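You operate a simulated robot arm through the tools that you are given. There is no shell and no other tool. Be economical: measure what you need, move in short steps, check, and stop when the job is done.

You are at the controls of a simulated robot arm. One attempt, no reset.

JOB
Pack the bearing that the job card names with grease.
Fine: pump with the packer arm over the bearing, stop when grease shows all round, swing the arm clear and put the bearing in the yellow tray.

Only the result counts: the job must be done as asked and must still hold three seconds after the hand-in. Knocking over, shifting, dropping, spilling or breaking anything else fails it.

ROBOT AND FRAMES
A 7-joint arm with a two-finger parallel gripper, fixed in place. Base frame: the origin is at the foot of the arm, x ahead of it, y to its left, z up. Units: mm, degrees, N and s.
Its first joint turns from -66.0 to 66.0 degrees. Payload 1.57 kg.
The TCP is the grasp point between the finger pads, 30 mm short of the fingertips. In the tool frame z runs along the fingers and y along their closing line. The gripper opens to 110 mm. The fingers are 24 mm wide and 12 mm thick; the gripper's body (48 by 112 mm) begins 78 mm behind the TCP.
Orientation is told as [roll, pitch, yaw] about the base's x, y, z axes, in that order, counted from this pose: with the fingers straight down and closing along the base's y, the tool's x points along the base's -x, its y along +y and its z along -z.

CONTROLS
- The arm moves only by the tool drive_tool. Its arguments are lists of equal length, an entry for each row: "travel": the shift along the tool's x, y, z in mm, a list of three; "delta_rot": the turn, a rotation vector about the tool's x, y, z in degrees, a list of three; "gripper": the opening in per cent of the stroke, from 0 (shut) to 100 (fully open). In form: {"travel": [[x, y, z], ...], "delta_rot": [[wx, wy, wz], ...], "gripper": [gripper, ...]}. A call has 1 to 20 rows; each row is the pose to reach, as a shift and turn from the pose commanded when the call began, along the tool's axes at that moment. Rows are played at 5 a second. More than 50 mm and 8.6 degrees between two rows, or a gripper value outside its range, and nothing of the call is played. Where a pose cannot be reached the arm comes as near as it can. A force on the tool above 90 N (or 10 N above the force at the start of the call, whichever is more), or a blocked arm, ends the call early, and 0.2 s more pass. Each finger travels about 108 mm/s and halts on what it meets, pressing with about 41 N; the grip force reading is that of the motor and also rises with nothing between the fingers. The clock runs only during rows and for 0.2 s after the last one: add rows that repeat a pose to give the fingers time. The reply holds the time, the measured pose of the TCP, the force on the tool along the base axes, the opening and the grip force, in the units named above and with some noise.
- Cameras (640 x 400 px; columns grow to the right, rows downward): "scene" is fixed at [163.6, -384.7, 1414.7]; the picture's right is [0.81, -0.59, 0.00], its down [-0.28, -0.38, -0.88] and it looks along [0.52, 0.71, -0.47] (base axes); focal length 248 px, centre (320, 200). "wrist" rides on the gripper at [70, 16, -141] in the tool frame; the picture's right is [-0.23, 0.97, 0.00], its down [-0.85, -0.20, -0.48] and it looks along [-0.47, -0.11, 0.88] (tool axes); focal length 222 px, centre (320, 200). There is no depth. A picture from a camera that has moved, and an enlarged one, comes with that camera's place and axes in the base frame and with its lens.
- capture(camera): a new picture of that camera. It takes no simulated time.
- close_up(camera, box): a new picture of the part [left, top, right, bottom] of that camera's present view, enlarged. It takes no simulated time.
- finish_job(): hands the job in; it is judged then, once.

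Go step by step. Nothing tells you positions but the pictures and the camera data: compare them with the known pose of the tool, close in by small moves and look again before you grip or let go. The budget is 120 turns and 68 pictures, counting those below and the enlarged ones. Unless the task says otherwise, let go and move clear before handing in, and close with one line.

The tools are called as a command line: name --argument value ..., lists and objects as JSON in quotes. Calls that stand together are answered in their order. drive_tool: Moves the arm, as the interface text tells. Its arguments: {"type":"object","properties":{"travel":{"type":"array"},"delta_rot":{"type":"array"},"gripper":{"type":"array"}},"required":["travel","delta_rot","gripper"]} The other tools are called the same way: capture (camera) takes a picture; close_up (camera, box) takes an enlarged picture of a part of a camera's view; finish_job () hands the job in.

At the start:

```text
t: 0.0
eef_pos: [353.2, 39.2, 1289.3]
ee_rot: [0.0, 0.1, 0.0]
ft_force: [0.2, -1.2, -0.3]
grip_width: 109.9
finger_force: 0.0
```

scene: 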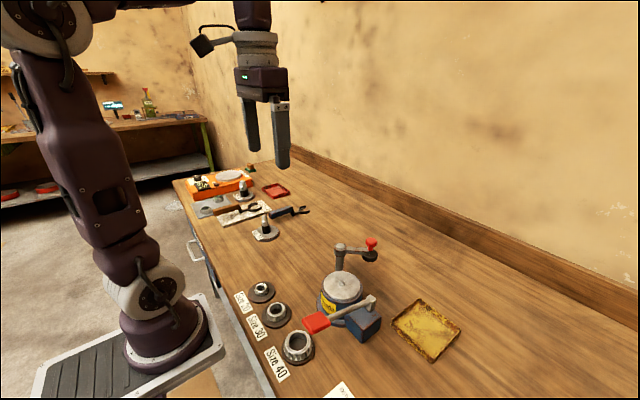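
wrist: 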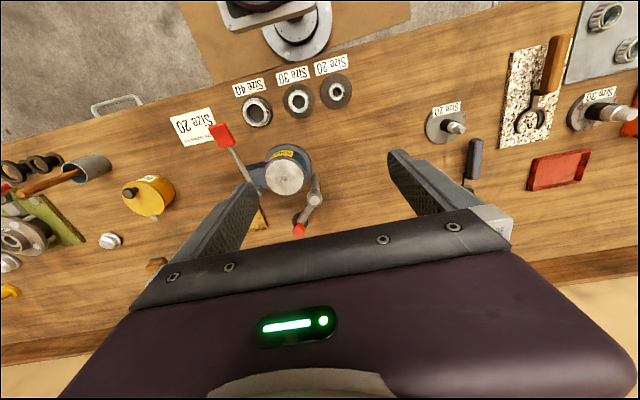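

I see a bench with three bearings on stands labelled Size 20/30/40, a grease packer with a lever and swing arm, a yellow tray, and a card. I'll zoom in on the card and the packer first.

close_up --camera "wrist" --box '[160, 50, 380, 240]'

close_up --camera "scene" --box '[220, 220, 480, 400]'

close_up --camera "scene" --box '[170, 150, 330, 250]'

```text
2.11 times, centred on (270, 145) of wrist
camera zoom: at [282.0, 55.8, 1430.5], right [0.23, 0.97, 0.0], down [0.85, -0.2, 0.48], along [0.47, -0.11, -0.88], focal length 468 px, centre (425, 316)
```

zoom: 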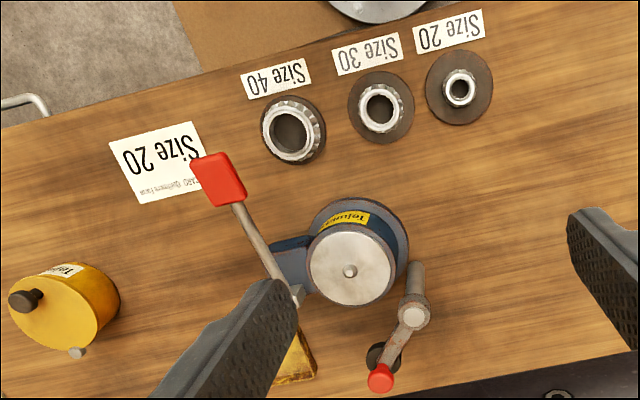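

```text
2.22 times, centred on (350, 310) of scene
camera zoom: at [163.6, -384.7, 1414.7], right [0.81, -0.59, 0.0], down [-0.28, -0.38, -0.88], along [0.52, 0.71, -0.47], focal length 552 px, centre (253, -44)
```

zoom: 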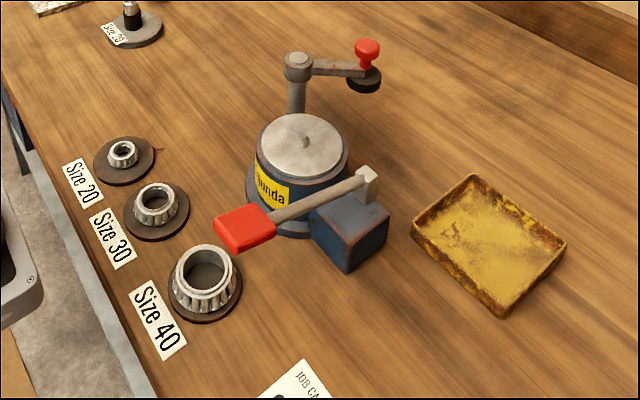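

```text
4.00 times, centred on (250, 200) of scene
camera zoom: at [163.6, -384.7, 1414.7], right [0.81, -0.59, 0.0], down [-0.28, -0.38, -0.88], along [0.52, 0.71, -0.47], focal length 993 px, centre (600, 200)
```

zoom: 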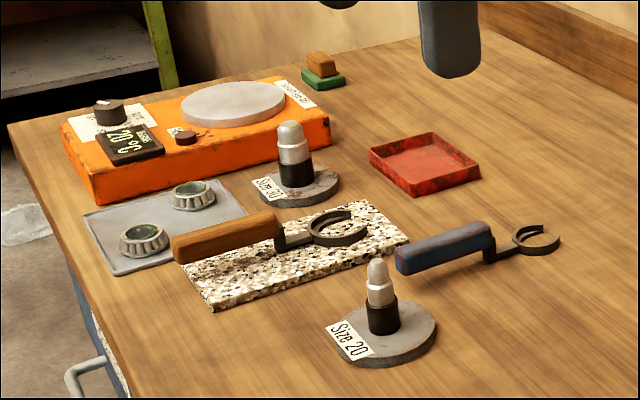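

The card reads Size 20. The two cameras agree that the bench top is at about z≈887 in this frame, not 722, so I will descend carefully. I take the Size 20 bearing to be near (316, 84), the packer plate near (460, -68, 963), the pump handle near (331, -145, 1007), the arm knob near (561, -58, 1027) and the tray near (570, -237). Next I move above the Size 20 bearing and look.

drive_tool --travel '[[6, 8, 40], [12, 15, 80], [18, 23, 115], [25, 30, 150], [30, 38, 185], [37, 45, 215], [37, 45, 215]]' --delta_rot '[[0, 0, 0], [0, 0, 0], [0, 0, 0], [0, 0, 0], [0, 0, 0], [0, 0, 0], [0, 0, 0]]' --gripper '[100, 100, 100, 100, 100, 100, 100]'

capture --camera "wrist"

capture --camera "scene"

```text
t: 1.6
eef_pos: [315.4, 86.4, 1073.7]
ee_rot: [0.0, -0.1, 0.0]
ft_force: [-0.6, 0.3, 0.2]
grip_width: 110.2
finger_force: 0.0
```

```text
62 pictures are left
camera wrist: at [244.9, 102.6, 1216.1], right [0.23, 0.97, 0.0], down [0.85, -0.2, 0.48], along [0.47, -0.11, -0.88], focal length 222 px, centre (320, 200)
```

wrist: 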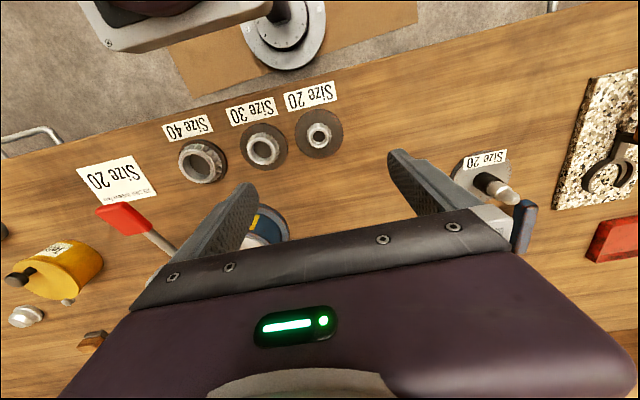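

```text
61 pictures are left
```

scene: 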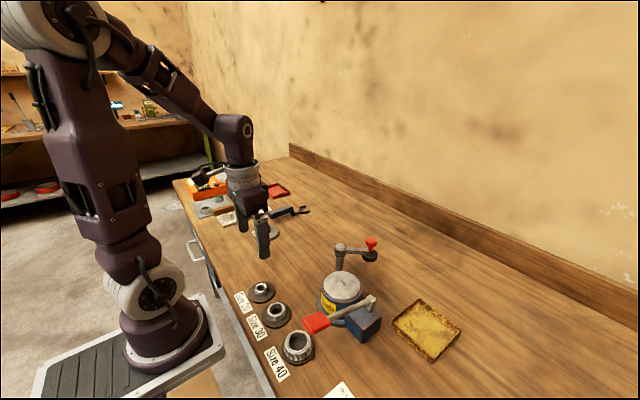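

The bearing sits almost under the tool, at about (313, 85). I'll narrow the fingers, go partway down and look closer.

drive_tool --travel '[[0, 0, 30], [1, 0, 60], [1, 0, 90], [1, 0, 115], [1, 0, 115]]' --delta_rot '[[0, 0, 0], [0, 0, 0], [0, 0, 0], [0, 0, 0], [0, 0, 0]]' --gripper '[85, 70, 60, 55, 55]'

capture --camera "wrist"

close_up --camera "scene" --box '[210, 210, 370, 310]'

```text
t: 2.8
eef_pos: [314.5, 84.2, 961.0]
ee_rot: [0.1, 0.0, 0.0]
ft_force: [0.3, 0.3, 0.9]
grip_width: 60.4
finger_force: 0.1
```

```text
60 pictures are left
camera wrist: at [243.1, 100.8, 1101.9], right [0.23, 0.97, 0.0], down [0.85, -0.2, 0.48], along [0.47, -0.11, -0.88], focal length 222 px, centre (320, 200)
```

wrist: 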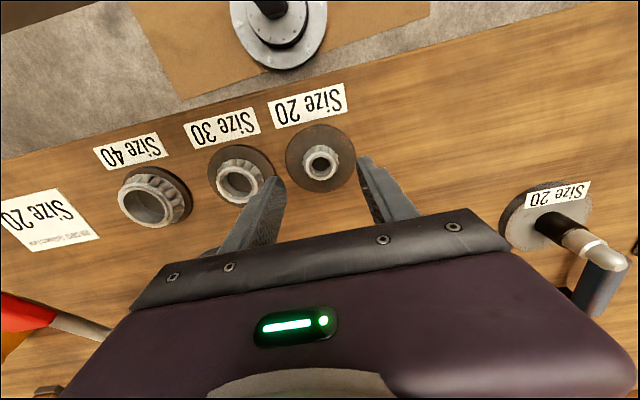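

```text
4.00 times, centred on (290, 260) of scene
camera zoom: at [163.6, -384.7, 1414.7], right [0.81, -0.59, 0.0], down [-0.28, -0.38, -0.88], along [0.52, 0.71, -0.47], focal length 993 px, centre (440, -40)
```

zoom: 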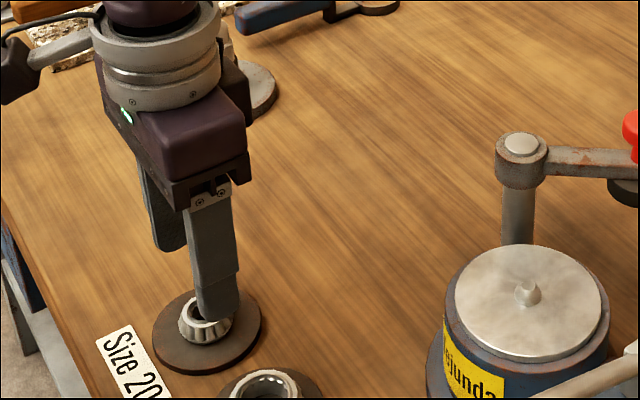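

The bearing is at about (310.5, 85.5), with its top near z≈903. I'll centre on it and go down with the tips just above the base disc.

drive_tool --travel '[[4, 1.3, 10], [4, 1.3, 20], [4, 1.3, 30], [4, 1.3, 30]]' --delta_rot '[[0, 0, 0], [0, 0, 0], [0, 0, 0], [0, 0, 0]]' --gripper '[55, 55, 55, 55]'

close_up --camera "wrist" --box '[220, 80, 440, 220]'

close_up --camera "scene" --box '[230, 260, 310, 310]'

```text
t: 3.8
eef_pos: [308.6, 85.5, 930.3]
ee_rot: [0.0, 0.0, -0.1]
ft_force: [-0.1, -0.4, -0.5]
grip_width: 60.6
finger_force: 0.1
```

```text
2.86 times, centred on (330, 150) of wrist
camera zoom: at [239.3, 101.8, 1071.1], right [0.23, 0.97, 0.0], down [0.85, -0.2, 0.48], along [0.47, -0.11, -0.88], focal length 635 px, centre (291, 343)
```

zoom: 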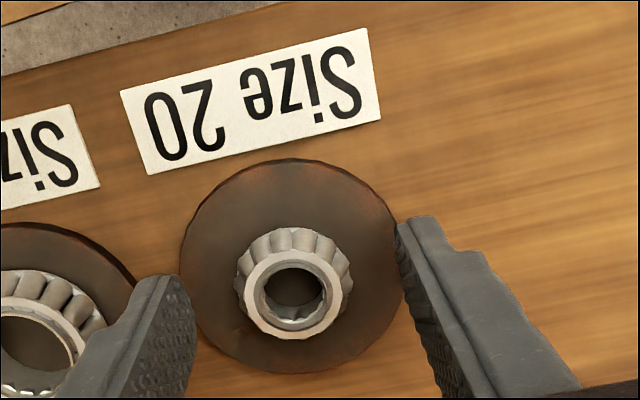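

```text
8.00 times, centred on (270, 285) of scene
camera zoom: at [163.6, -384.7, 1414.7], right [0.81, -0.59, 0.0], down [-0.28, -0.38, -0.88], along [0.52, 0.71, -0.47], focal length 1986 px, centre (720, -480)
```

zoom: 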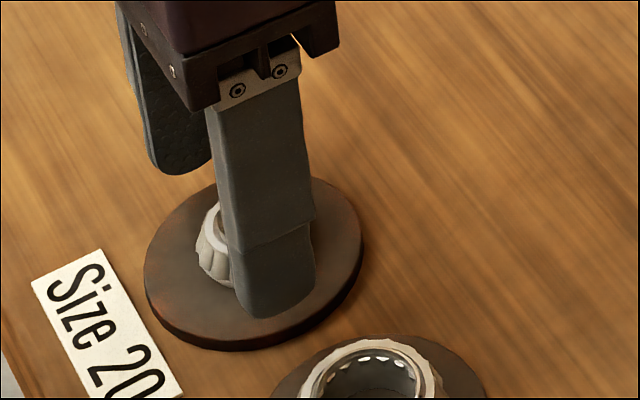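

The bearing is centred at about (311, 85.3). I'll lower a little more and watch the force.

drive_tool --travel '[[-1.5, 0, 2], [-1.5, 0, 4], [-1.5, 0, 6], [-1.5, 0, 6]]' --delta_rot '[[0, 0, 0], [0, 0, 0], [0, 0, 0], [0, 0, 0]]' --gripper '[55, 55, 55, 55]'

close_up --camera "wrist" --box '[220, 80, 440, 220]'

close_up --camera "scene" --box '[230, 260, 310, 310]'

```text
t: 4.8
eef_pos: [311.2, 85.6, 923.0]
ee_rot: [0.0, 0.0, -0.1]
ft_force: [0.6, 0.5, -0.2]
grip_width: 60.5
finger_force: 0.0
```

```text
2.86 times, centred on (330, 150) of wrist
camera zoom: at [240.5, 102.0, 1064.6], right [0.23, 0.97, 0.0], down [0.85, -0.2, 0.48], along [0.47, -0.11, -0.88], focal length 635 px, centre (291, 343)
```

zoom: 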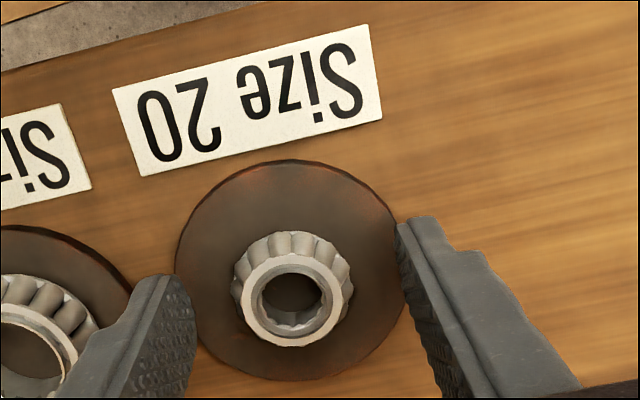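

```text
8.00 times, centred on (270, 285) of scene
camera zoom: at [163.6, -384.7, 1414.7], right [0.81, -0.59, 0.0], down [-0.28, -0.38, -0.88], along [0.52, 0.71, -0.47], focal length 1986 px, centre (720, -480)
```

zoom: 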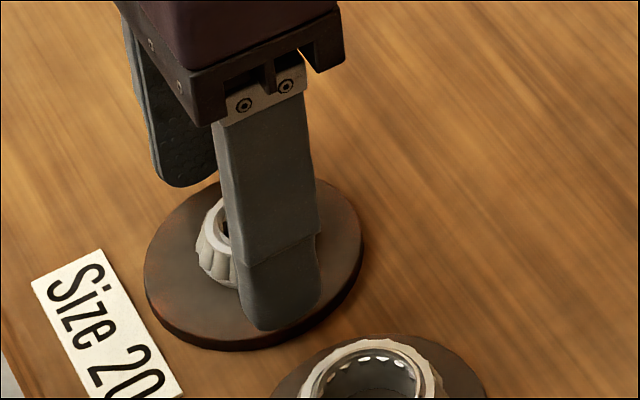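

No contact yet; I'll go down 3 mm more, then close gently.

drive_tool --travel '[[0, 0, 1.5], [0, 0, 3], [0, 0, 3], [0, 0, 3], [0, 0, 3], [0, 0, 3], [0, 0, 3]]' --delta_rot '[[0, 0, 0], [0, 0, 0], [0, 0, 0], [0, 0, 0], [0, 0, 0], [0, 0, 0], [0, 0, 0]]' --gripper '[55, 55, 45, 38, 30, 25, 25]'

close_up --camera "wrist" --box '[220, 80, 440, 220]'

```text
t: 6.4
eef_pos: [310.9, 85.9, 920.5]
ee_rot: [0.1, 0.0, 0.0]
ft_force: [0.0, 0.4, -0.6]
grip_width: 34.8
finger_force: 40.9
```

```text
2.86 times, centred on (330, 150) of wrist
camera zoom: at [240.8, 102.0, 1062.0], right [0.23, 0.97, 0.0], down [0.85, -0.2, 0.48], along [0.47, -0.11, -0.88], focal length 635 px, centre (291, 343)
```

zoom: 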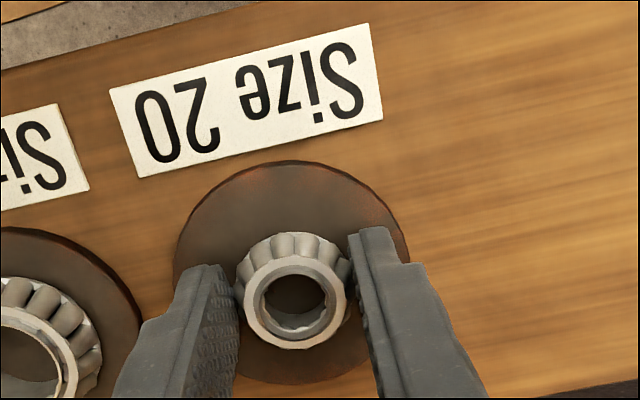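

It's gripped at 34.8 mm. I'll lift straight up and check.

drive_tool --travel '[[0, 0, -10], [0, 0, -30], [0, 0, -60], [0, 0, -90], [0, 0, -120], [0, 0, -140], [0, 0, -140]]' --delta_rot '[[0, 0, 0], [0, 0, 0], [0, 0, 0], [0, 0, 0], [0, 0, 0], [0, 0, 0], [0, 0, 0]]' --gripper '[25, 25, 25, 25, 25, 25, 25]'

capture --camera "wrist"

close_up --camera "scene" --box '[210, 180, 370, 280]'

```text
t: 8.0
eef_pos: [310.6, 85.0, 1058.7]
ee_rot: [0.0, -0.1, 0.0]
ft_force: [0.2, 0.3, -0.9]
grip_width: 34.7
finger_force: 41.1
```

```text
53 pictures are left
camera wrist: at [240.6, 101.6, 1200.4], right [0.23, 0.97, 0.0], down [0.85, -0.2, 0.48], along [0.47, -0.11, -0.88], focal length 222 px, centre (320, 200)
```

wrist: 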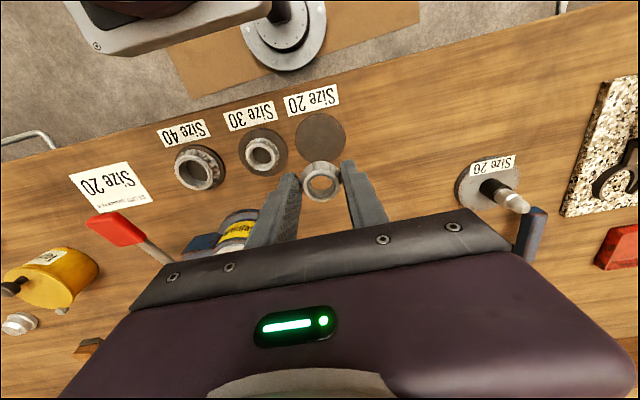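

```text
4.00 times, centred on (290, 230) of scene
camera zoom: at [163.6, -384.7, 1414.7], right [0.81, -0.59, 0.0], down [-0.28, -0.38, -0.88], along [0.52, 0.71, -0.47], focal length 993 px, centre (440, 80)
```

zoom: 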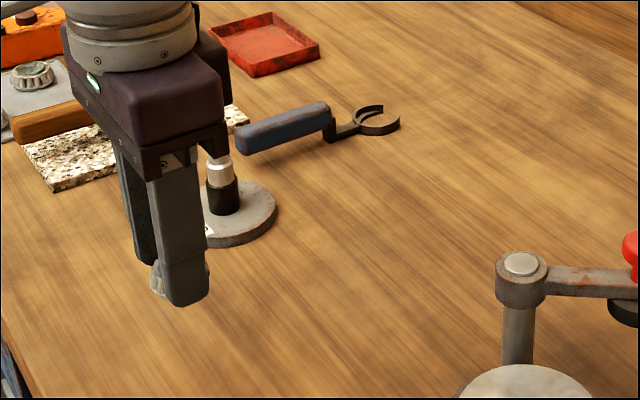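

The bearing is held and its stand stayed put. Now I carry it over the packer plate, near (460, -68), and look.

drive_tool --travel '[[-20, -20, -10], [-45, -45, -20], [-70, -72, -20], [-95, -98, -20], [-120, -123, -20], [-140, -143, -20], [-149, -153, -20], [-149, -153, -20]]' --delta_rot '[[0, 0, 0], [0, 0, 0], [0, 0, 0], [0, 0, 0], [0, 0, 0], [0, 0, 0], [0, 0, 0], [0, 0, 0]]' --gripper '[25, 25, 25, 25, 25, 25, 25, 25]'

capture --camera "wrist"

close_up --camera "scene" --box '[270, 190, 430, 350]'

```text
t: 9.8
eef_pos: [459.0, -67.8, 1079.2]
ee_rot: [0.0, -0.1, 0.1]
ft_force: [-0.2, -0.5, -1.1]
grip_width: 34.7
finger_force: 40.9
```

```text
51 pictures are left
camera wrist: at [389.1, -51.9, 1220.2], right [0.23, 0.97, 0.0], down [0.86, -0.2, 0.48], along [0.47, -0.11, -0.88], focal length 222 px, centre (320, 200)
```

wrist: 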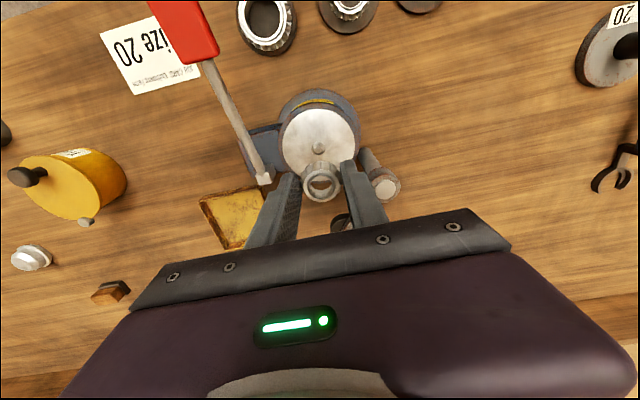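

```text
2.50 times, centred on (350, 270) of scene
camera zoom: at [163.6, -384.7, 1414.7], right [0.81, -0.59, 0.0], down [-0.28, -0.38, -0.88], along [0.52, 0.71, -0.47], focal length 621 px, centre (245, 25)
```

zoom: 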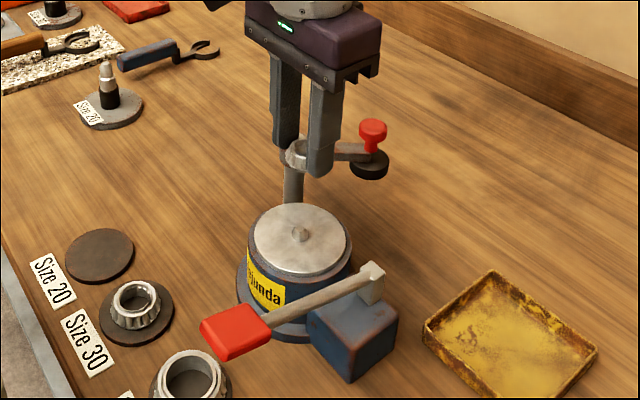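

The bearing is nearly centred above the nub. I'll come down to 25 mm above seating and look again.

drive_tool --travel '[[0, 0, 20], [0, 0, 40], [0, 0, 59], [0, 0, 59]]' --delta_rot '[[0, 0, 0], [0, 0, 0], [0, 0, 0], [0, 0, 0]]' --gripper '[25, 25, 25, 25]'

close_up --camera "wrist" --box '[220, 80, 440, 220]'

close_up --camera "scene" --box '[300, 230, 400, 330]'

```text
t: 10.8
eef_pos: [460.2, -69.5, 1020.8]
ee_rot: [-0.1, 0.1, 0.0]
ft_force: [0.2, 0.0, -0.6]
grip_width: 34.5
finger_force: 41.1
```

```text
2.86 times, centred on (330, 150) of wrist
camera zoom: at [390.0, -52.9, 1162.5], right [0.23, 0.97, 0.0], down [0.85, -0.2, 0.48], along [0.47, -0.11, -0.88], focal length 635 px, centre (291, 343)
```

zoom: 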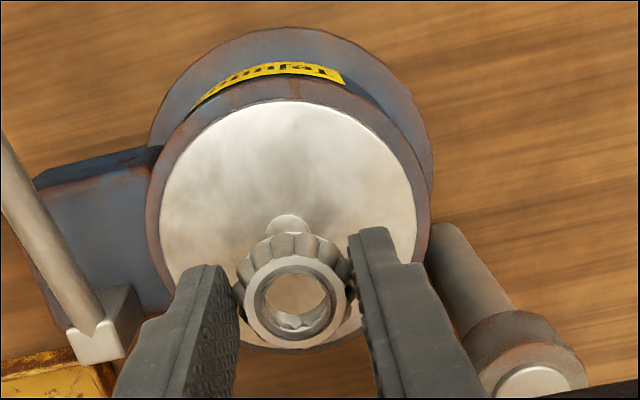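

```text
4.00 times, centred on (350, 280) of scene
camera zoom: at [163.6, -384.7, 1414.7], right [0.81, -0.59, 0.0], down [-0.28, -0.38, -0.88], along [0.52, 0.71, -0.47], focal length 993 px, centre (200, -120)
```

zoom: 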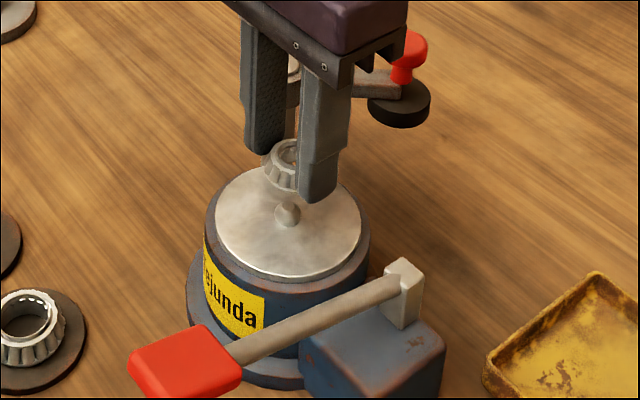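

The plate is at about z≈951, with its centre near (457.5, -70). I'll shift slightly and go down to just above the nub.

drive_tool --travel '[[1.5, -0.5, 8], [2.5, -0.5, 17], [2.5, -0.5, 17]]' --delta_rot '[[0, 0, 0], [0, 0, 0], [0, 0, 0]]' --gripper '[25, 25, 25]'

close_up --camera "wrist" --box '[220, 80, 440, 220]'

close_up --camera "scene" --box '[310, 230, 390, 300]'

```text
t: 11.6
eef_pos: [456.9, -69.5, 1003.6]
ee_rot: [0.1, 0.0, -0.1]
ft_force: [-1.2, -0.6, -0.8]
grip_width: 34.3
finger_force: 40.9
```

```text
2.86 times, centred on (330, 150) of wrist
camera zoom: at [387.5, -52.7, 1144.7], right [0.23, 0.97, 0.0], down [0.85, -0.2, 0.48], along [0.47, -0.11, -0.88], focal length 635 px, centre (291, 343)
```

zoom: 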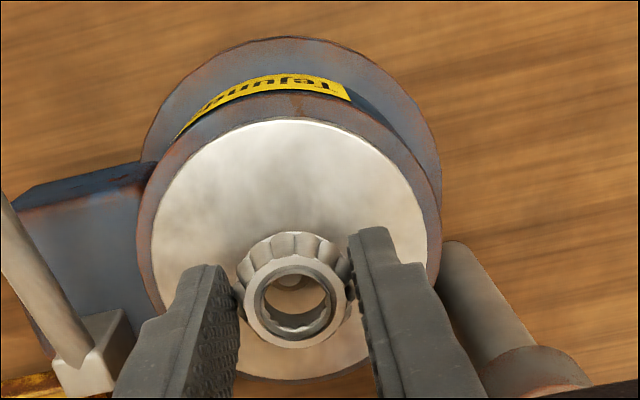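

```text
5.71 times, centred on (350, 265) of scene
camera zoom: at [163.6, -384.7, 1414.7], right [0.81, -0.59, 0.0], down [-0.28, -0.38, -0.88], along [0.52, 0.71, -0.47], focal length 1419 px, centre (149, -171)
```

zoom: 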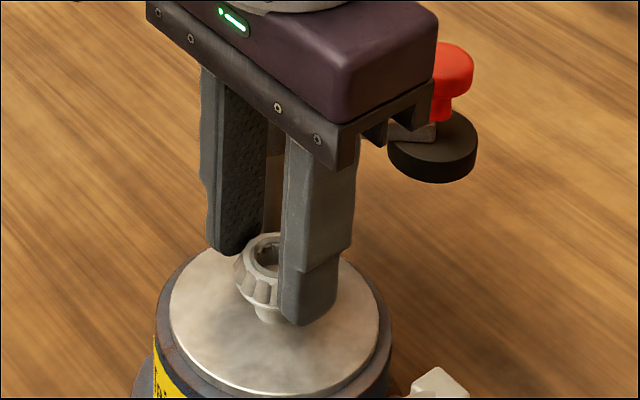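

The bearing is aligned over the nub, with the plate centre at (457.6, -69.6). I'll lower in small steps and feel for contact.

drive_tool --travel '[[-0.5, 0, 4], [-0.5, 0, 8], [-0.5, 0, 12], [-0.5, 0, 15], [-0.5, 0, 15]]' --delta_rot '[[0, 0, 0], [0, 0, 0], [0, 0, 0], [0, 0, 0], [0, 0, 0]]' --gripper '[25, 25, 25, 25, 25]'

close_up --camera "scene" --box '[310, 230, 390, 300]'

```text
t: 12.8
eef_pos: [458.5, -69.3, 990.3]
ee_rot: [0.0, -0.1, 0.1]
ft_force: [-2.8, 0.7, 19.4]
grip_width: 34.0
finger_force: 41.2
```

```text
5.71 times, centred on (350, 265) of scene
camera zoom: at [163.2, -384.6, 1414.8], right [0.81, -0.59, 0.0], down [-0.28, -0.38, -0.88], along [0.52, 0.71, -0.47], focal length 1419 px, centre (149, -171)
```

zoom: 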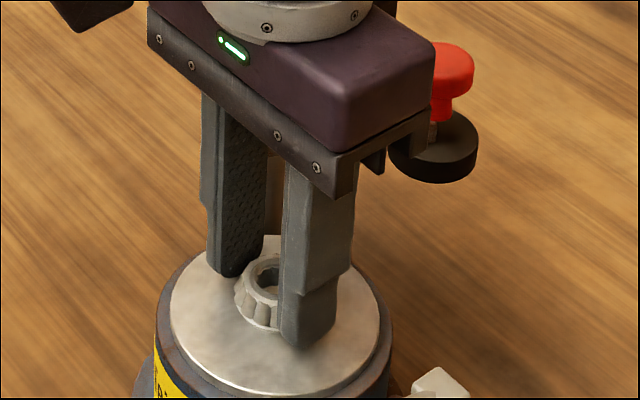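

There is 19 N of contact and the bearing looks seated on the plate. I'll open slightly and rise.

drive_tool --travel '[[0, 0, -1.5], [0, 0, -1.5], [0, 0, -1.5], [0, 0, -1.5]]' --delta_rot '[[0, 0, 0], [0, 0, 0], [0, 0, 0], [0, 0, 0]]' --gripper '[25, 33, 48, 48]'

drive_tool --travel '[[0, 0, -15], [0, 0, -40], [0, 0, -75], [0, 0, -110], [0, 0, -110]]' --delta_rot '[[0, 0, 0], [0, 0, 0], [0, 0, 0], [0, 0, 0], [0, 0, 0]]' --gripper '[48, 48, 48, 48, 48]'

capture --camera "wrist"

close_up --camera "scene" --box '[290, 210, 410, 330]'

```text
t: 13.8
eef_pos: [457.6, -67.6, 990.3]
ee_rot: [0.0, -0.1, 0.1]
ft_force: [-0.5, -0.5, 0.2]
grip_width: 52.8
finger_force: 0.1
```

```text
t: 15.0
eef_pos: [456.9, -67.3, 1103.6]
ee_rot: [0.0, 0.0, 0.0]
ft_force: [0.1, 0.0, 0.1]
grip_width: 52.7
finger_force: 0.0
```

```text
44 pictures are left
camera wrist: at [386.9, -51.4, 1244.1], right [0.23, 0.97, 0.0], down [0.85, -0.2, 0.48], along [0.47, -0.11, -0.88], focal length 222 px, centre (320, 200)
```

wrist: 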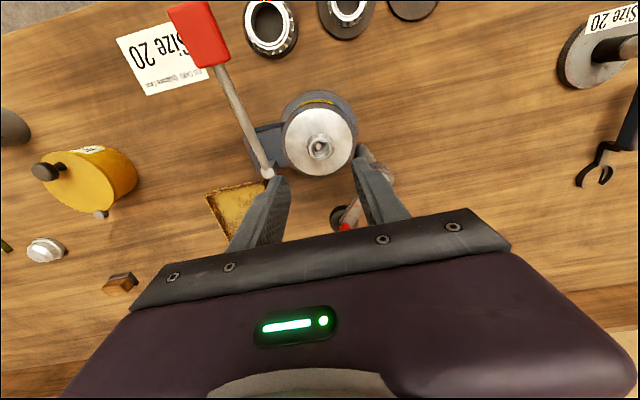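

```text
3.33 times, centred on (350, 270) of scene
camera zoom: at [163.6, -384.7, 1414.7], right [0.81, -0.59, 0.0], down [-0.28, -0.38, -0.88], along [0.52, 0.71, -0.47], focal length 828 px, centre (220, -33)
```

zoom: 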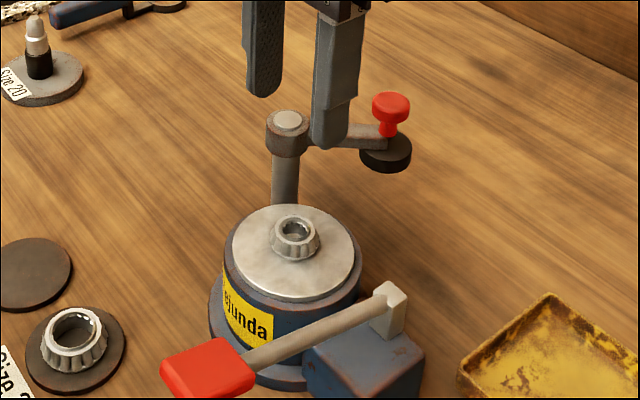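

The bearing is seated squarely on the nub. Next is the swing arm, so I'll look closely at the knob and the bar.

close_up --camera "scene" --box '[330, 225, 390, 275]'

drive_tool --travel '[[-20, 0, 0], [-50, 5, 0], [-80, 8, 0], [-103, 9, 0], [-103, 9, 0]]' --delta_rot '[[0, 0, 0], [0, 0, 0], [0, 0, 0], [0, 0, 0], [0, 0, 0]]' --gripper '[48, 48, 48, 48, 48]'

close_up --camera "wrist" --box '[220, 80, 440, 220]'

```text
8.00 times, centred on (360, 250) of scene
camera zoom: at [163.6, -384.7, 1414.7], right [0.81, -0.59, 0.0], down [-0.28, -0.38, -0.88], along [0.52, 0.71, -0.47], focal length 1986 px, centre (0, -200)
```

zoom: 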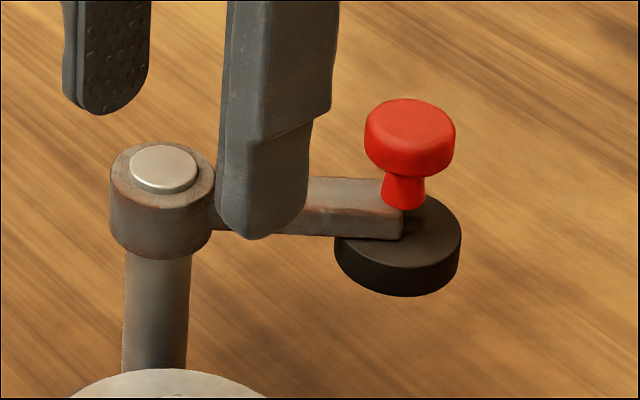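

```text
t: 16.2
eef_pos: [561.4, -58.4, 1100.4]
ee_rot: [0.0, -0.1, -0.1]
ft_force: [0.3, -0.3, -0.6]
grip_width: 52.7
finger_force: 0.2
```

```text
2.86 times, centred on (330, 150) of wrist
camera zoom: at [492.8, -42.9, 1242.6], right [0.23, 0.97, 0.0], down [0.85, -0.2, 0.48], along [0.47, -0.11, -0.88], focal length 635 px, centre (291, 343)
```

zoom: 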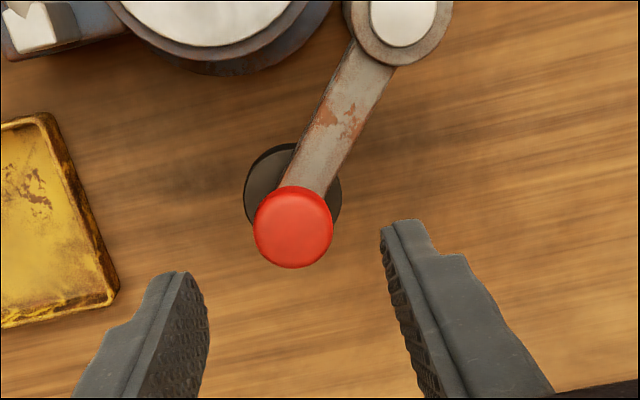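

The knob is centred at about (562, -58) with its top near z≈1034, and the pillar is at about (505, -9). I'll lower around the knob and grip it.

drive_tool --travel '[[0, 0, 20], [0, 0, 40], [0, 0, 59], [0, 0, 59], [0, 0, 59], [0, 0, 59], [0, 0, 59]]' --delta_rot '[[0, 0, 0], [0, 0, 0], [0, 0, 0], [0, 0, 0], [0, 0, 0], [0, 0, 0], [0, 0, 0]]' --gripper '[48, 48, 48, 38, 30, 20, 20]'

close_up --camera "scene" --box '[320, 210, 400, 275]'

```text
t: 17.8
eef_pos: [563.5, -60.4, 1041.2]
ee_rot: [0.0, 0.1, 0.1]
ft_force: [-3.5, 1.9, -4.0]
grip_width: 27.1
finger_force: 37.8
```

```text
6.15 times, centred on (360, 242) of scene
camera zoom: at [163.6, -384.6, 1414.8], right [0.81, -0.59, 0.0], down [-0.28, -0.38, -0.88], along [0.52, 0.71, -0.47], focal length 1528 px, centre (74, -62)
```

zoom: 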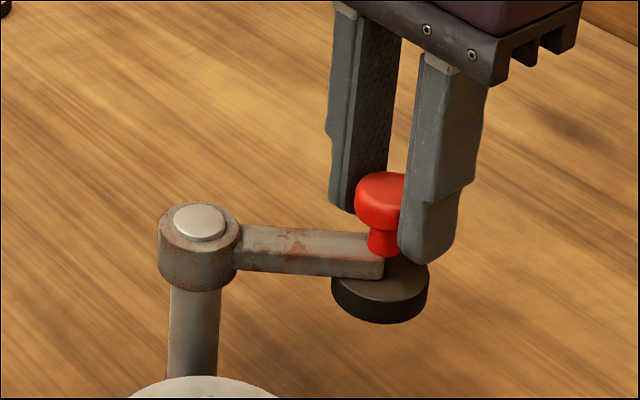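

The knob is gripped. I'll swing the arm clockwise about the pillar for the first half, turning the hand along with it.

drive_tool --travel '[[6.8, -6.8, 0], [14.3, -12.6, 0], [22.5, -17.5, 0], [31.2, -21.3, 0], [40.3, -23.9, 0], [49.7, -25.5, 0], [49.7, -25.5, 0]]' --delta_rot '[[0, 0, 7.2], [0, 0, 14.4], [0, 0, 21.6], [0, 0, 28.8], [0, 0, 36], [0, 0, 43.2], [0, 0, 43.2]]' --gripper '[20, 20, 20, 20, 20, 20, 20]'

close_up --camera "scene" --box '[290, 210, 410, 330]'

```text
t: 19.4
eef_pos: [511.5, -86.5, 1042.3]
ee_rot: [0.0, 0.0, -43.4]
ft_force: [1.6, -21.6, -27.0]
grip_width: 27.4
finger_force: 38.0
```

```text
3.33 times, centred on (350, 270) of scene
camera zoom: at [164.1, -385.3, 1414.5], right [0.81, -0.59, 0.0], down [-0.28, -0.38, -0.88], along [0.52, 0.71, -0.47], focal length 828 px, centre (220, -33)
```

zoom: 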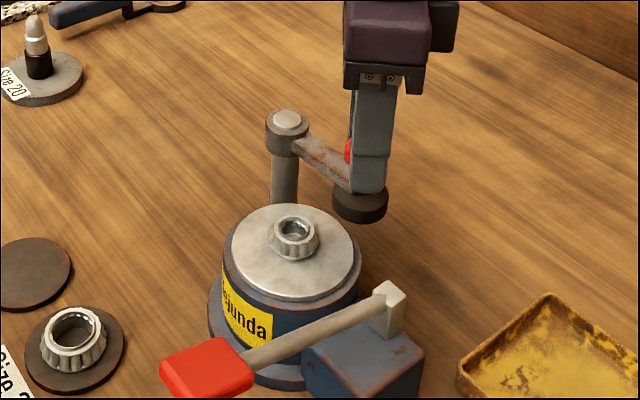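

The arm follows well, and the side load says the true radius is slightly larger. I'll continue the second half, correcting outward and a touch down.

drive_tool --travel '[[6.45, -7.6, 0.5], [14.1, -13.45, 1], [22.5, -18.3, 1], [31.3, -22.1, 1], [40.6, -24.6, 1], [50.1, -26, 1], [50.1, -26, 1]]' --delta_rot '[[0, 0, 7.25], [0, 0, 14.5], [0, 0, 21.75], [0, 0, 29], [0, 0, 36.25], [0, 0, 43.5], [0, 0, 43.5]]' --gripper '[20, 20, 20, 20, 20, 20, 20]'

close_up --camera "scene" --box '[290, 210, 410, 330]'

capture --camera "wrist"

```text
t: 21.0
eef_pos: [459.7, -71.0, 1041.7]
ee_rot: [0.4, 0.0, -86.9]
ft_force: [14.7, -19.1, 16.0]
grip_width: 27.4
finger_force: 37.4
```

```text
3.33 times, centred on (350, 270) of scene
camera zoom: at [163.8, -385.2, 1414.6], right [0.81, -0.59, 0.0], down [-0.28, -0.38, -0.88], along [0.52, 0.71, -0.47], focal length 828 px, centre (220, -33)
```

zoom: 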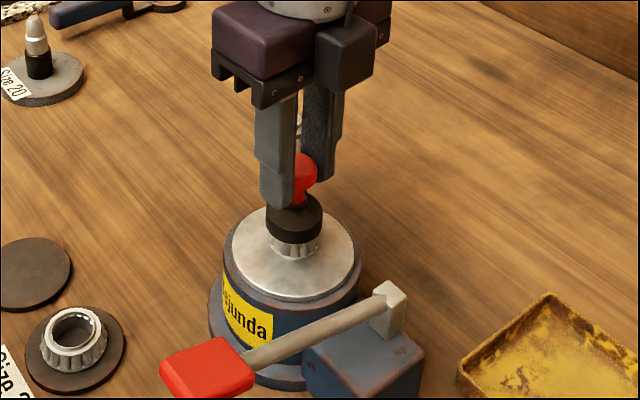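

```text
37 pictures are left
camera wrist: at [470.8, -0.2, 1182.6], right [0.98, -0.17, 0.01], down [-0.16, -0.86, 0.48], along [-0.08, -0.47, -0.88], focal length 222 px, centre (320, 200)
```

wrist: 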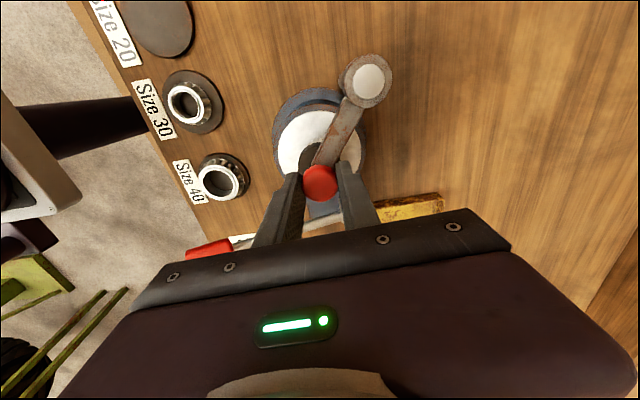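

The presser is over the bearing. I'll release the knob, rise and check.

drive_tool --travel '[[0, 0, 0], [0, 0, 0], [0, 0, 0], [0, 0, -20], [0, 0, -50], [0, 0, -80], [0, 0, -80]]' --delta_rot '[[0, 0, 0], [0, 0, 0], [0, 0, 0], [0, 0, 0], [0, 0, 0], [0, 0, 0], [0, 0, 0]]' --gripper '[30, 42, 42, 42, 42, 42, 42]'

close_up --camera "scene" --box '[310, 225, 390, 305]'

close_up --camera "wrist" --box '[230, 40, 450, 240]'

```text
t: 22.6
eef_pos: [458.6, -69.5, 1120.7]
ee_rot: [0.1, 0.0, -86.8]
ft_force: [0.2, 0.3, -0.2]
grip_width: 46.0
finger_force: 0.0
```

```text
5.00 times, centred on (350, 265) of scene
camera zoom: at [163.6, -384.7, 1414.7], right [0.81, -0.59, 0.0], down [-0.28, -0.38, -0.88], along [0.52, 0.71, -0.47], focal length 1241 px, centre (170, -125)
```

zoom: 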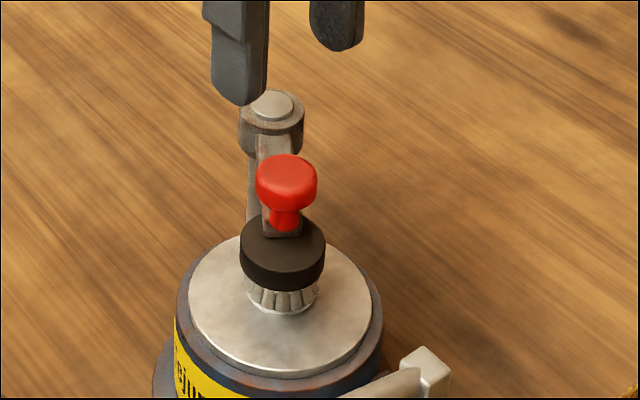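

```text
2.00 times, centred on (340, 140) of wrist
camera zoom: at [469.6, 0.8, 1262.0], right [0.99, -0.17, 0.0], down [-0.15, -0.86, 0.48], along [-0.08, -0.47, -0.88], focal length 444 px, centre (280, 320)
```

zoom: 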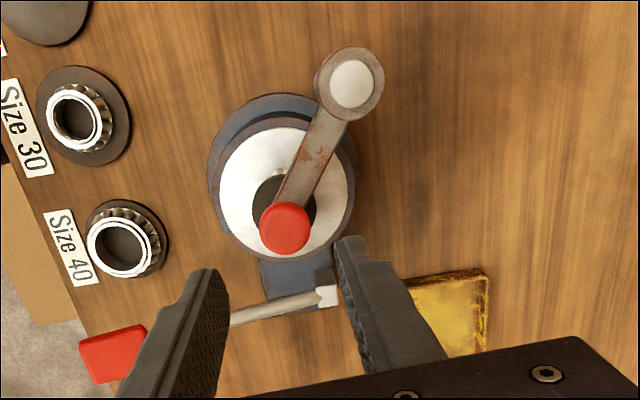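

The presser sits centred over the bearing. Now I move closed fingers above the red pump handle, near (331, -143, 1007).

drive_tool --travel '[[-15, -30, 0], [-30, -60, 0], [-45, -90, 0], [-60, -120, 10], [-66.3, -131.4, 35], [-66.3, -131.4, 40], [-66.3, -131.4, 40]]' --delta_rot '[[0, 0, 0], [0, 0, 0], [0, 0, 0], [0, 0, 0], [0, 0, 0], [0, 0, 0], [0, 0, 0]]' --gripper '[42, 30, 20, 10, 0, 0, 0]'

capture --camera "wrist"

close_up --camera "scene" --box '[230, 220, 430, 380]'

```text
t: 24.2
eef_pos: [329.8, -140.5, 1080.0]
ee_rot: [0.0, 0.1, -86.7]
ft_force: [0.3, -0.6, 0.6]
grip_width: 0.0
finger_force: 21.0
```

```text
34 pictures are left
camera wrist: at [342.2, -70.3, 1222.5], right [0.99, -0.17, 0.0], down [-0.15, -0.86, 0.48], along [-0.08, -0.47, -0.88], focal length 222 px, centre (320, 200)
```

wrist: 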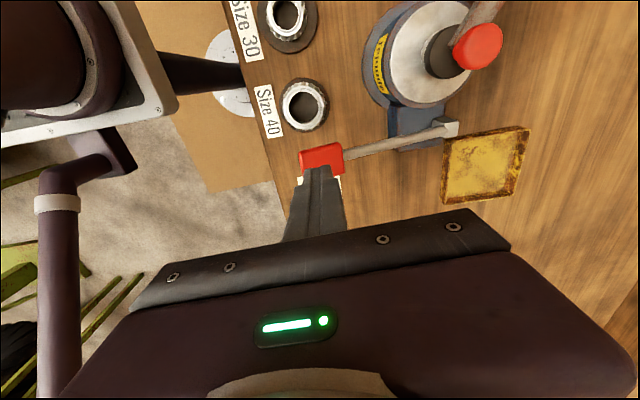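

```text
2.50 times, centred on (330, 300) of scene
camera zoom: at [163.6, -384.7, 1414.7], right [0.81, -0.59, 0.0], down [-0.28, -0.38, -0.88], along [0.52, 0.71, -0.47], focal length 621 px, centre (295, -50)
```

zoom: 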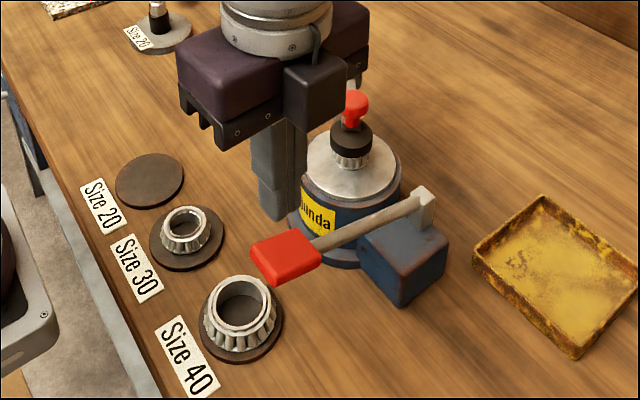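

The fingers are above the handle. I'll push down slowly in steps and read the force.

drive_tool --travel '[[0, 0, 15], [0, 0, 30], [0, 0, 40], [0, 0, 50], [0, 0, 58], [0, 0, 58]]' --delta_rot '[[0, 0, 0], [0, 0, 0], [0, 0, 0], [0, 0, 0], [0, 0, 0], [0, 0, 0]]' --gripper '[0, 0, 0, 0, 0, 0]'

close_up --camera "scene" --box '[250, 220, 410, 360]'

```text
t: 25.6
eef_pos: [328.4, -142.4, 1021.3]
ee_rot: [0.0, 0.0, -86.8]
ft_force: [-1.5, -1.7, 1.4]
grip_width: 0.0
finger_force: 21.2
```

```text
2.86 times, centred on (330, 290) of scene
camera zoom: at [163.5, -384.7, 1414.7], right [0.81, -0.59, 0.0], down [-0.28, -0.38, -0.88], along [0.52, 0.71, -0.47], focal length 709 px, centre (291, -57)
```

zoom: 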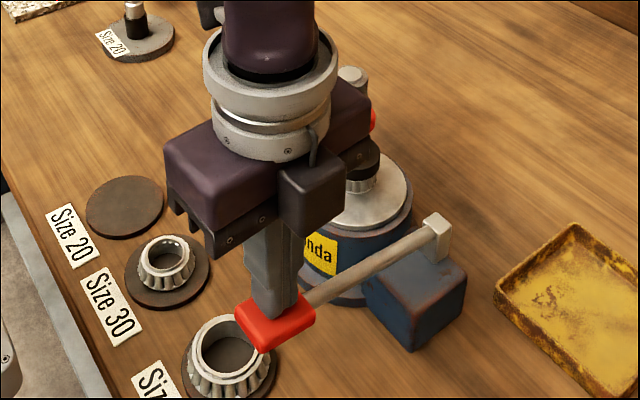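

The handle moves down easily. I'll continue the stroke and feel for the end of travel.

drive_tool --travel '[[0, 0, 8], [0, 0, 16], [0, 0, 24], [0, 0, 30], [0, 0, 30]]' --delta_rot '[[0, 0, 0], [0, 0, 0], [0, 0, 0], [0, 0, 0], [0, 0, 0]]' --gripper '[0, 0, 0, 0, 0]'

close_up --camera "scene" --box '[250, 220, 410, 360]'

```text
t: 26.8
eef_pos: [330.4, -142.5, 991.8]
ee_rot: [0.0, 0.1, -86.8]
ft_force: [-4.1, 1.0, 5.8]
grip_width: 0.0
finger_force: 21.1
```

```text
2.86 times, centred on (330, 290) of scene
camera zoom: at [163.4, -384.6, 1414.8], right [0.81, -0.59, 0.0], down [-0.28, -0.38, -0.88], along [0.52, 0.71, -0.47], focal length 709 px, centre (291, -57)
```

zoom: 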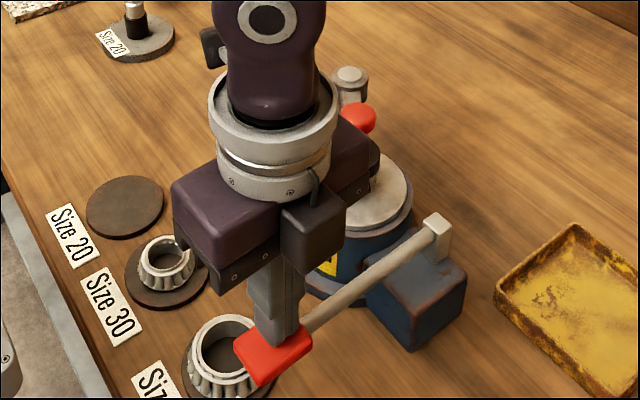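

No stop yet, so I'll go a bit further.

drive_tool --travel '[[0, 0, 4], [0, 0, 8], [0, 0, 12], [0, 0, 12]]' --delta_rot '[[0, 0, 0], [0, 0, 0], [0, 0, 0], [0, 0, 0]]' --gripper '[0, 0, 0, 0]'

close_up --camera "scene" --box '[270, 240, 400, 350]'

```text
t: 27.5
eef_pos: [330.5, -141.9, 986.1]
ee_rot: [0.3, 0.0, -86.9]
ft_force: [-15.7, 7.0, 64.3]
grip_width: 0.1
finger_force: 21.5
stopped in row 3: the force on the tool passed its limit (the readings are from after the stop); the commanded pose is now the measured one
```

```text
3.64 times, centred on (335, 295) of scene
camera zoom: at [162.5, -384.2, 1415.0], right [0.81, -0.59, 0.0], down [-0.28, -0.38, -0.88], along [0.52, 0.71, -0.47], focal length 903 px, centre (266, -146)
```

zoom: 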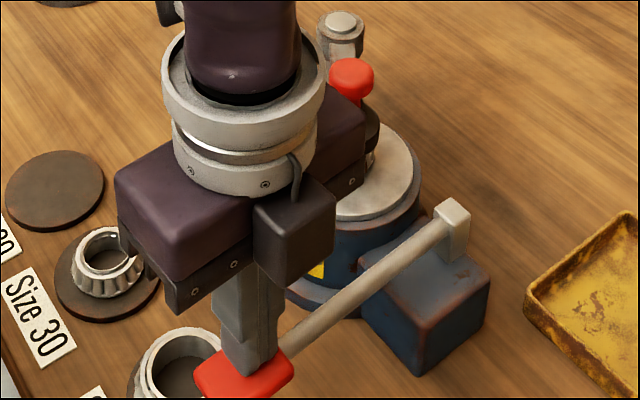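

I found the end of the stroke at TCP z≈988. I'll raise the tool to see whether the handle returns and whether any grease shows.

drive_tool --travel '[[0, 0, -15], [0, 0, -35], [0, 0, -55], [0, 0, -75], [0, 0, -94], [0, 0, -94]]' --delta_rot '[[0, 0, 0], [0, 0, 0], [0, 0, 0], [0, 0, 0], [0, 0, 0], [0, 0, 0]]' --gripper '[0, 0, 0, 0, 0, 0]'

close_up --camera "scene" --box '[280, 230, 400, 340]'

```text
t: 28.9
eef_pos: [330.5, -141.0, 1079.5]
ee_rot: [0.3, -0.1, -86.8]
ft_force: [-0.3, -0.5, -1.0]
grip_width: 0.0
finger_force: 21.1
```

```text
3.64 times, centred on (340, 285) of scene
camera zoom: at [163.6, -384.7, 1414.7], right [0.81, -0.59, 0.0], down [-0.28, -0.38, -0.88], along [0.52, 0.71, -0.47], focal length 903 px, centre (247, -109)
```

zoom: 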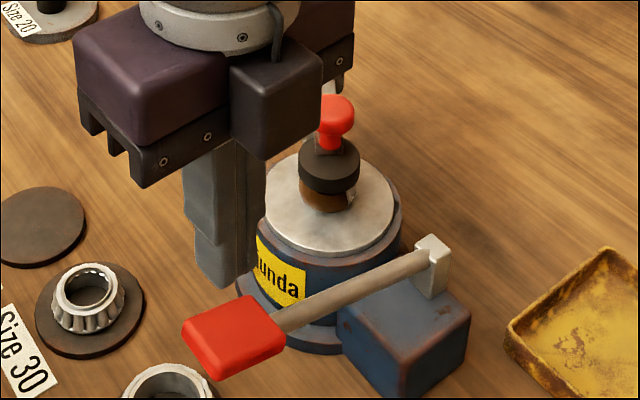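

The handle springs back, and brown grease now shows on part of the bearing. I'll zoom in.

close_up --camera "scene" --box '[325, 255, 355, 295]'

close_up --camera "wrist" --box '[380, 0, 520, 110]'

```text
10.00 times, centred on (340, 275) of scene
camera zoom: at [163.6, -384.7, 1414.7], right [0.81, -0.59, 0.0], down [-0.28, -0.38, -0.88], along [0.52, 0.71, -0.47], focal length 2483 px, centre (120, -550)
```

zoom: 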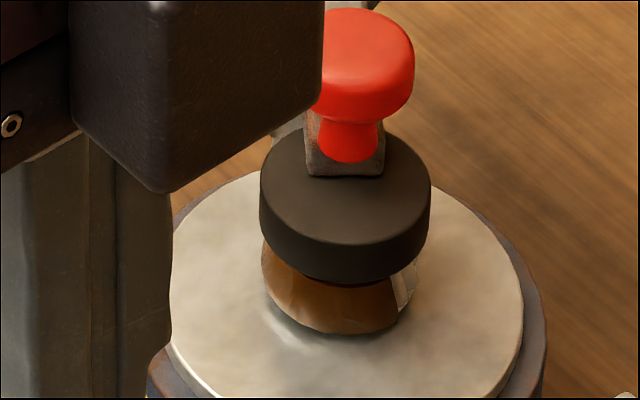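

```text
3.64 times, centred on (450, 55) of wrist
camera zoom: at [341.8, -70.4, 1220.8], right [0.99, -0.17, 0.0], down [-0.15, -0.86, 0.48], along [-0.08, -0.47, -0.88], focal length 808 px, centre (-153, 727)
```

zoom: 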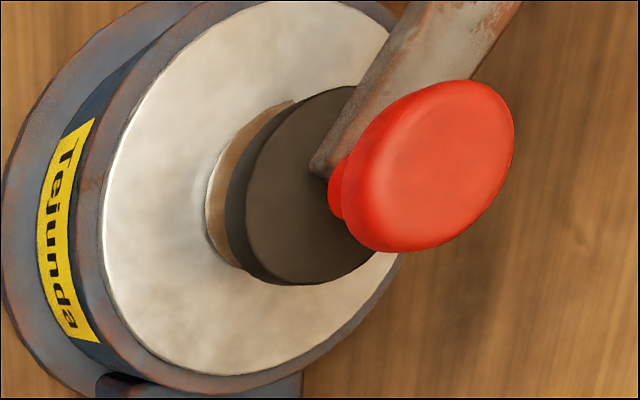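

About two thirds of the ring is covered and the right side is still bare. I'll make a partial second stroke and check before going on.

drive_tool --travel '[[0, 0, 15], [0, 0, 30], [0, 0, 40], [0, 0, 50], [0, 0, 60], [0, 0, 60]]' --delta_rot '[[0, 0, 0], [0, 0, 0], [0, 0, 0], [0, 0, 0], [0, 0, 0], [0, 0, 0]]' --gripper '[0, 0, 0, 0, 0, 0]'

close_up --camera "scene" --box '[325, 255, 355, 295]'

```text
t: 30.3
eef_pos: [331.5, -142.1, 1018.5]
ee_rot: [0.3, 0.0, -86.8]
ft_force: [-0.8, 0.4, 2.5]
grip_width: 0.0
finger_force: 21.1
```

```text
10.00 times, centred on (340, 275) of scene
camera zoom: at [163.5, -384.6, 1414.8], right [0.81, -0.59, 0.0], down [-0.28, -0.38, -0.88], along [0.52, 0.71, -0.47], focal length 2483 px, centre (120, -550)
```

zoom: 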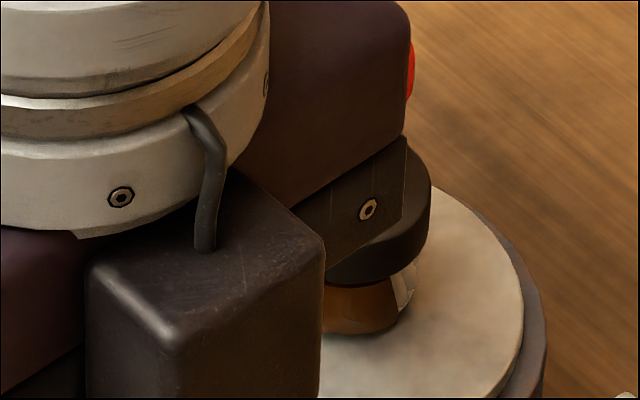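

No change yet. I'll continue the stroke toward the bottom.

drive_tool --travel '[[0, 0, 10], [0, 0, 20], [0, 0, 26], [0, 0, 29], [0, 0, 29]]' --delta_rot '[[0, 0, 0], [0, 0, 0], [0, 0, 0], [0, 0, 0], [0, 0, 0]]' --gripper '[0, 0, 0, 0, 0]'

close_up --camera "scene" --box '[325, 255, 355, 295]'

```text
t: 31.5
eef_pos: [330.3, -143.6, 988.3]
ee_rot: [0.4, -0.3, -86.9]
ft_force: [-1.3, -5.4, 4.4]
grip_width: 0.1
finger_force: 20.6
```

```text
10.00 times, centred on (340, 275) of scene
camera zoom: at [163.5, -384.8, 1414.7], right [0.81, -0.59, 0.0], down [-0.28, -0.38, -0.88], along [0.52, 0.71, -0.47], focal length 2483 px, centre (120, -550)
```

zoom: 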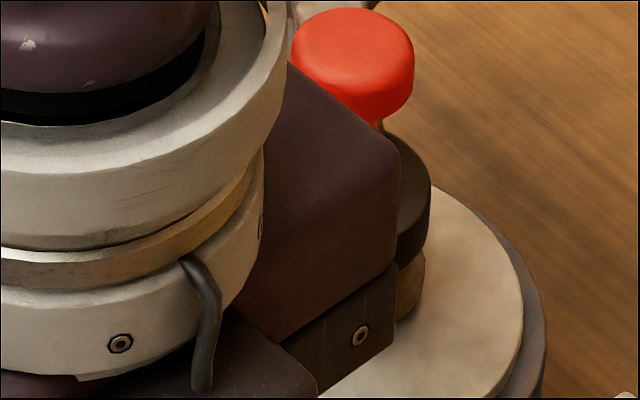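

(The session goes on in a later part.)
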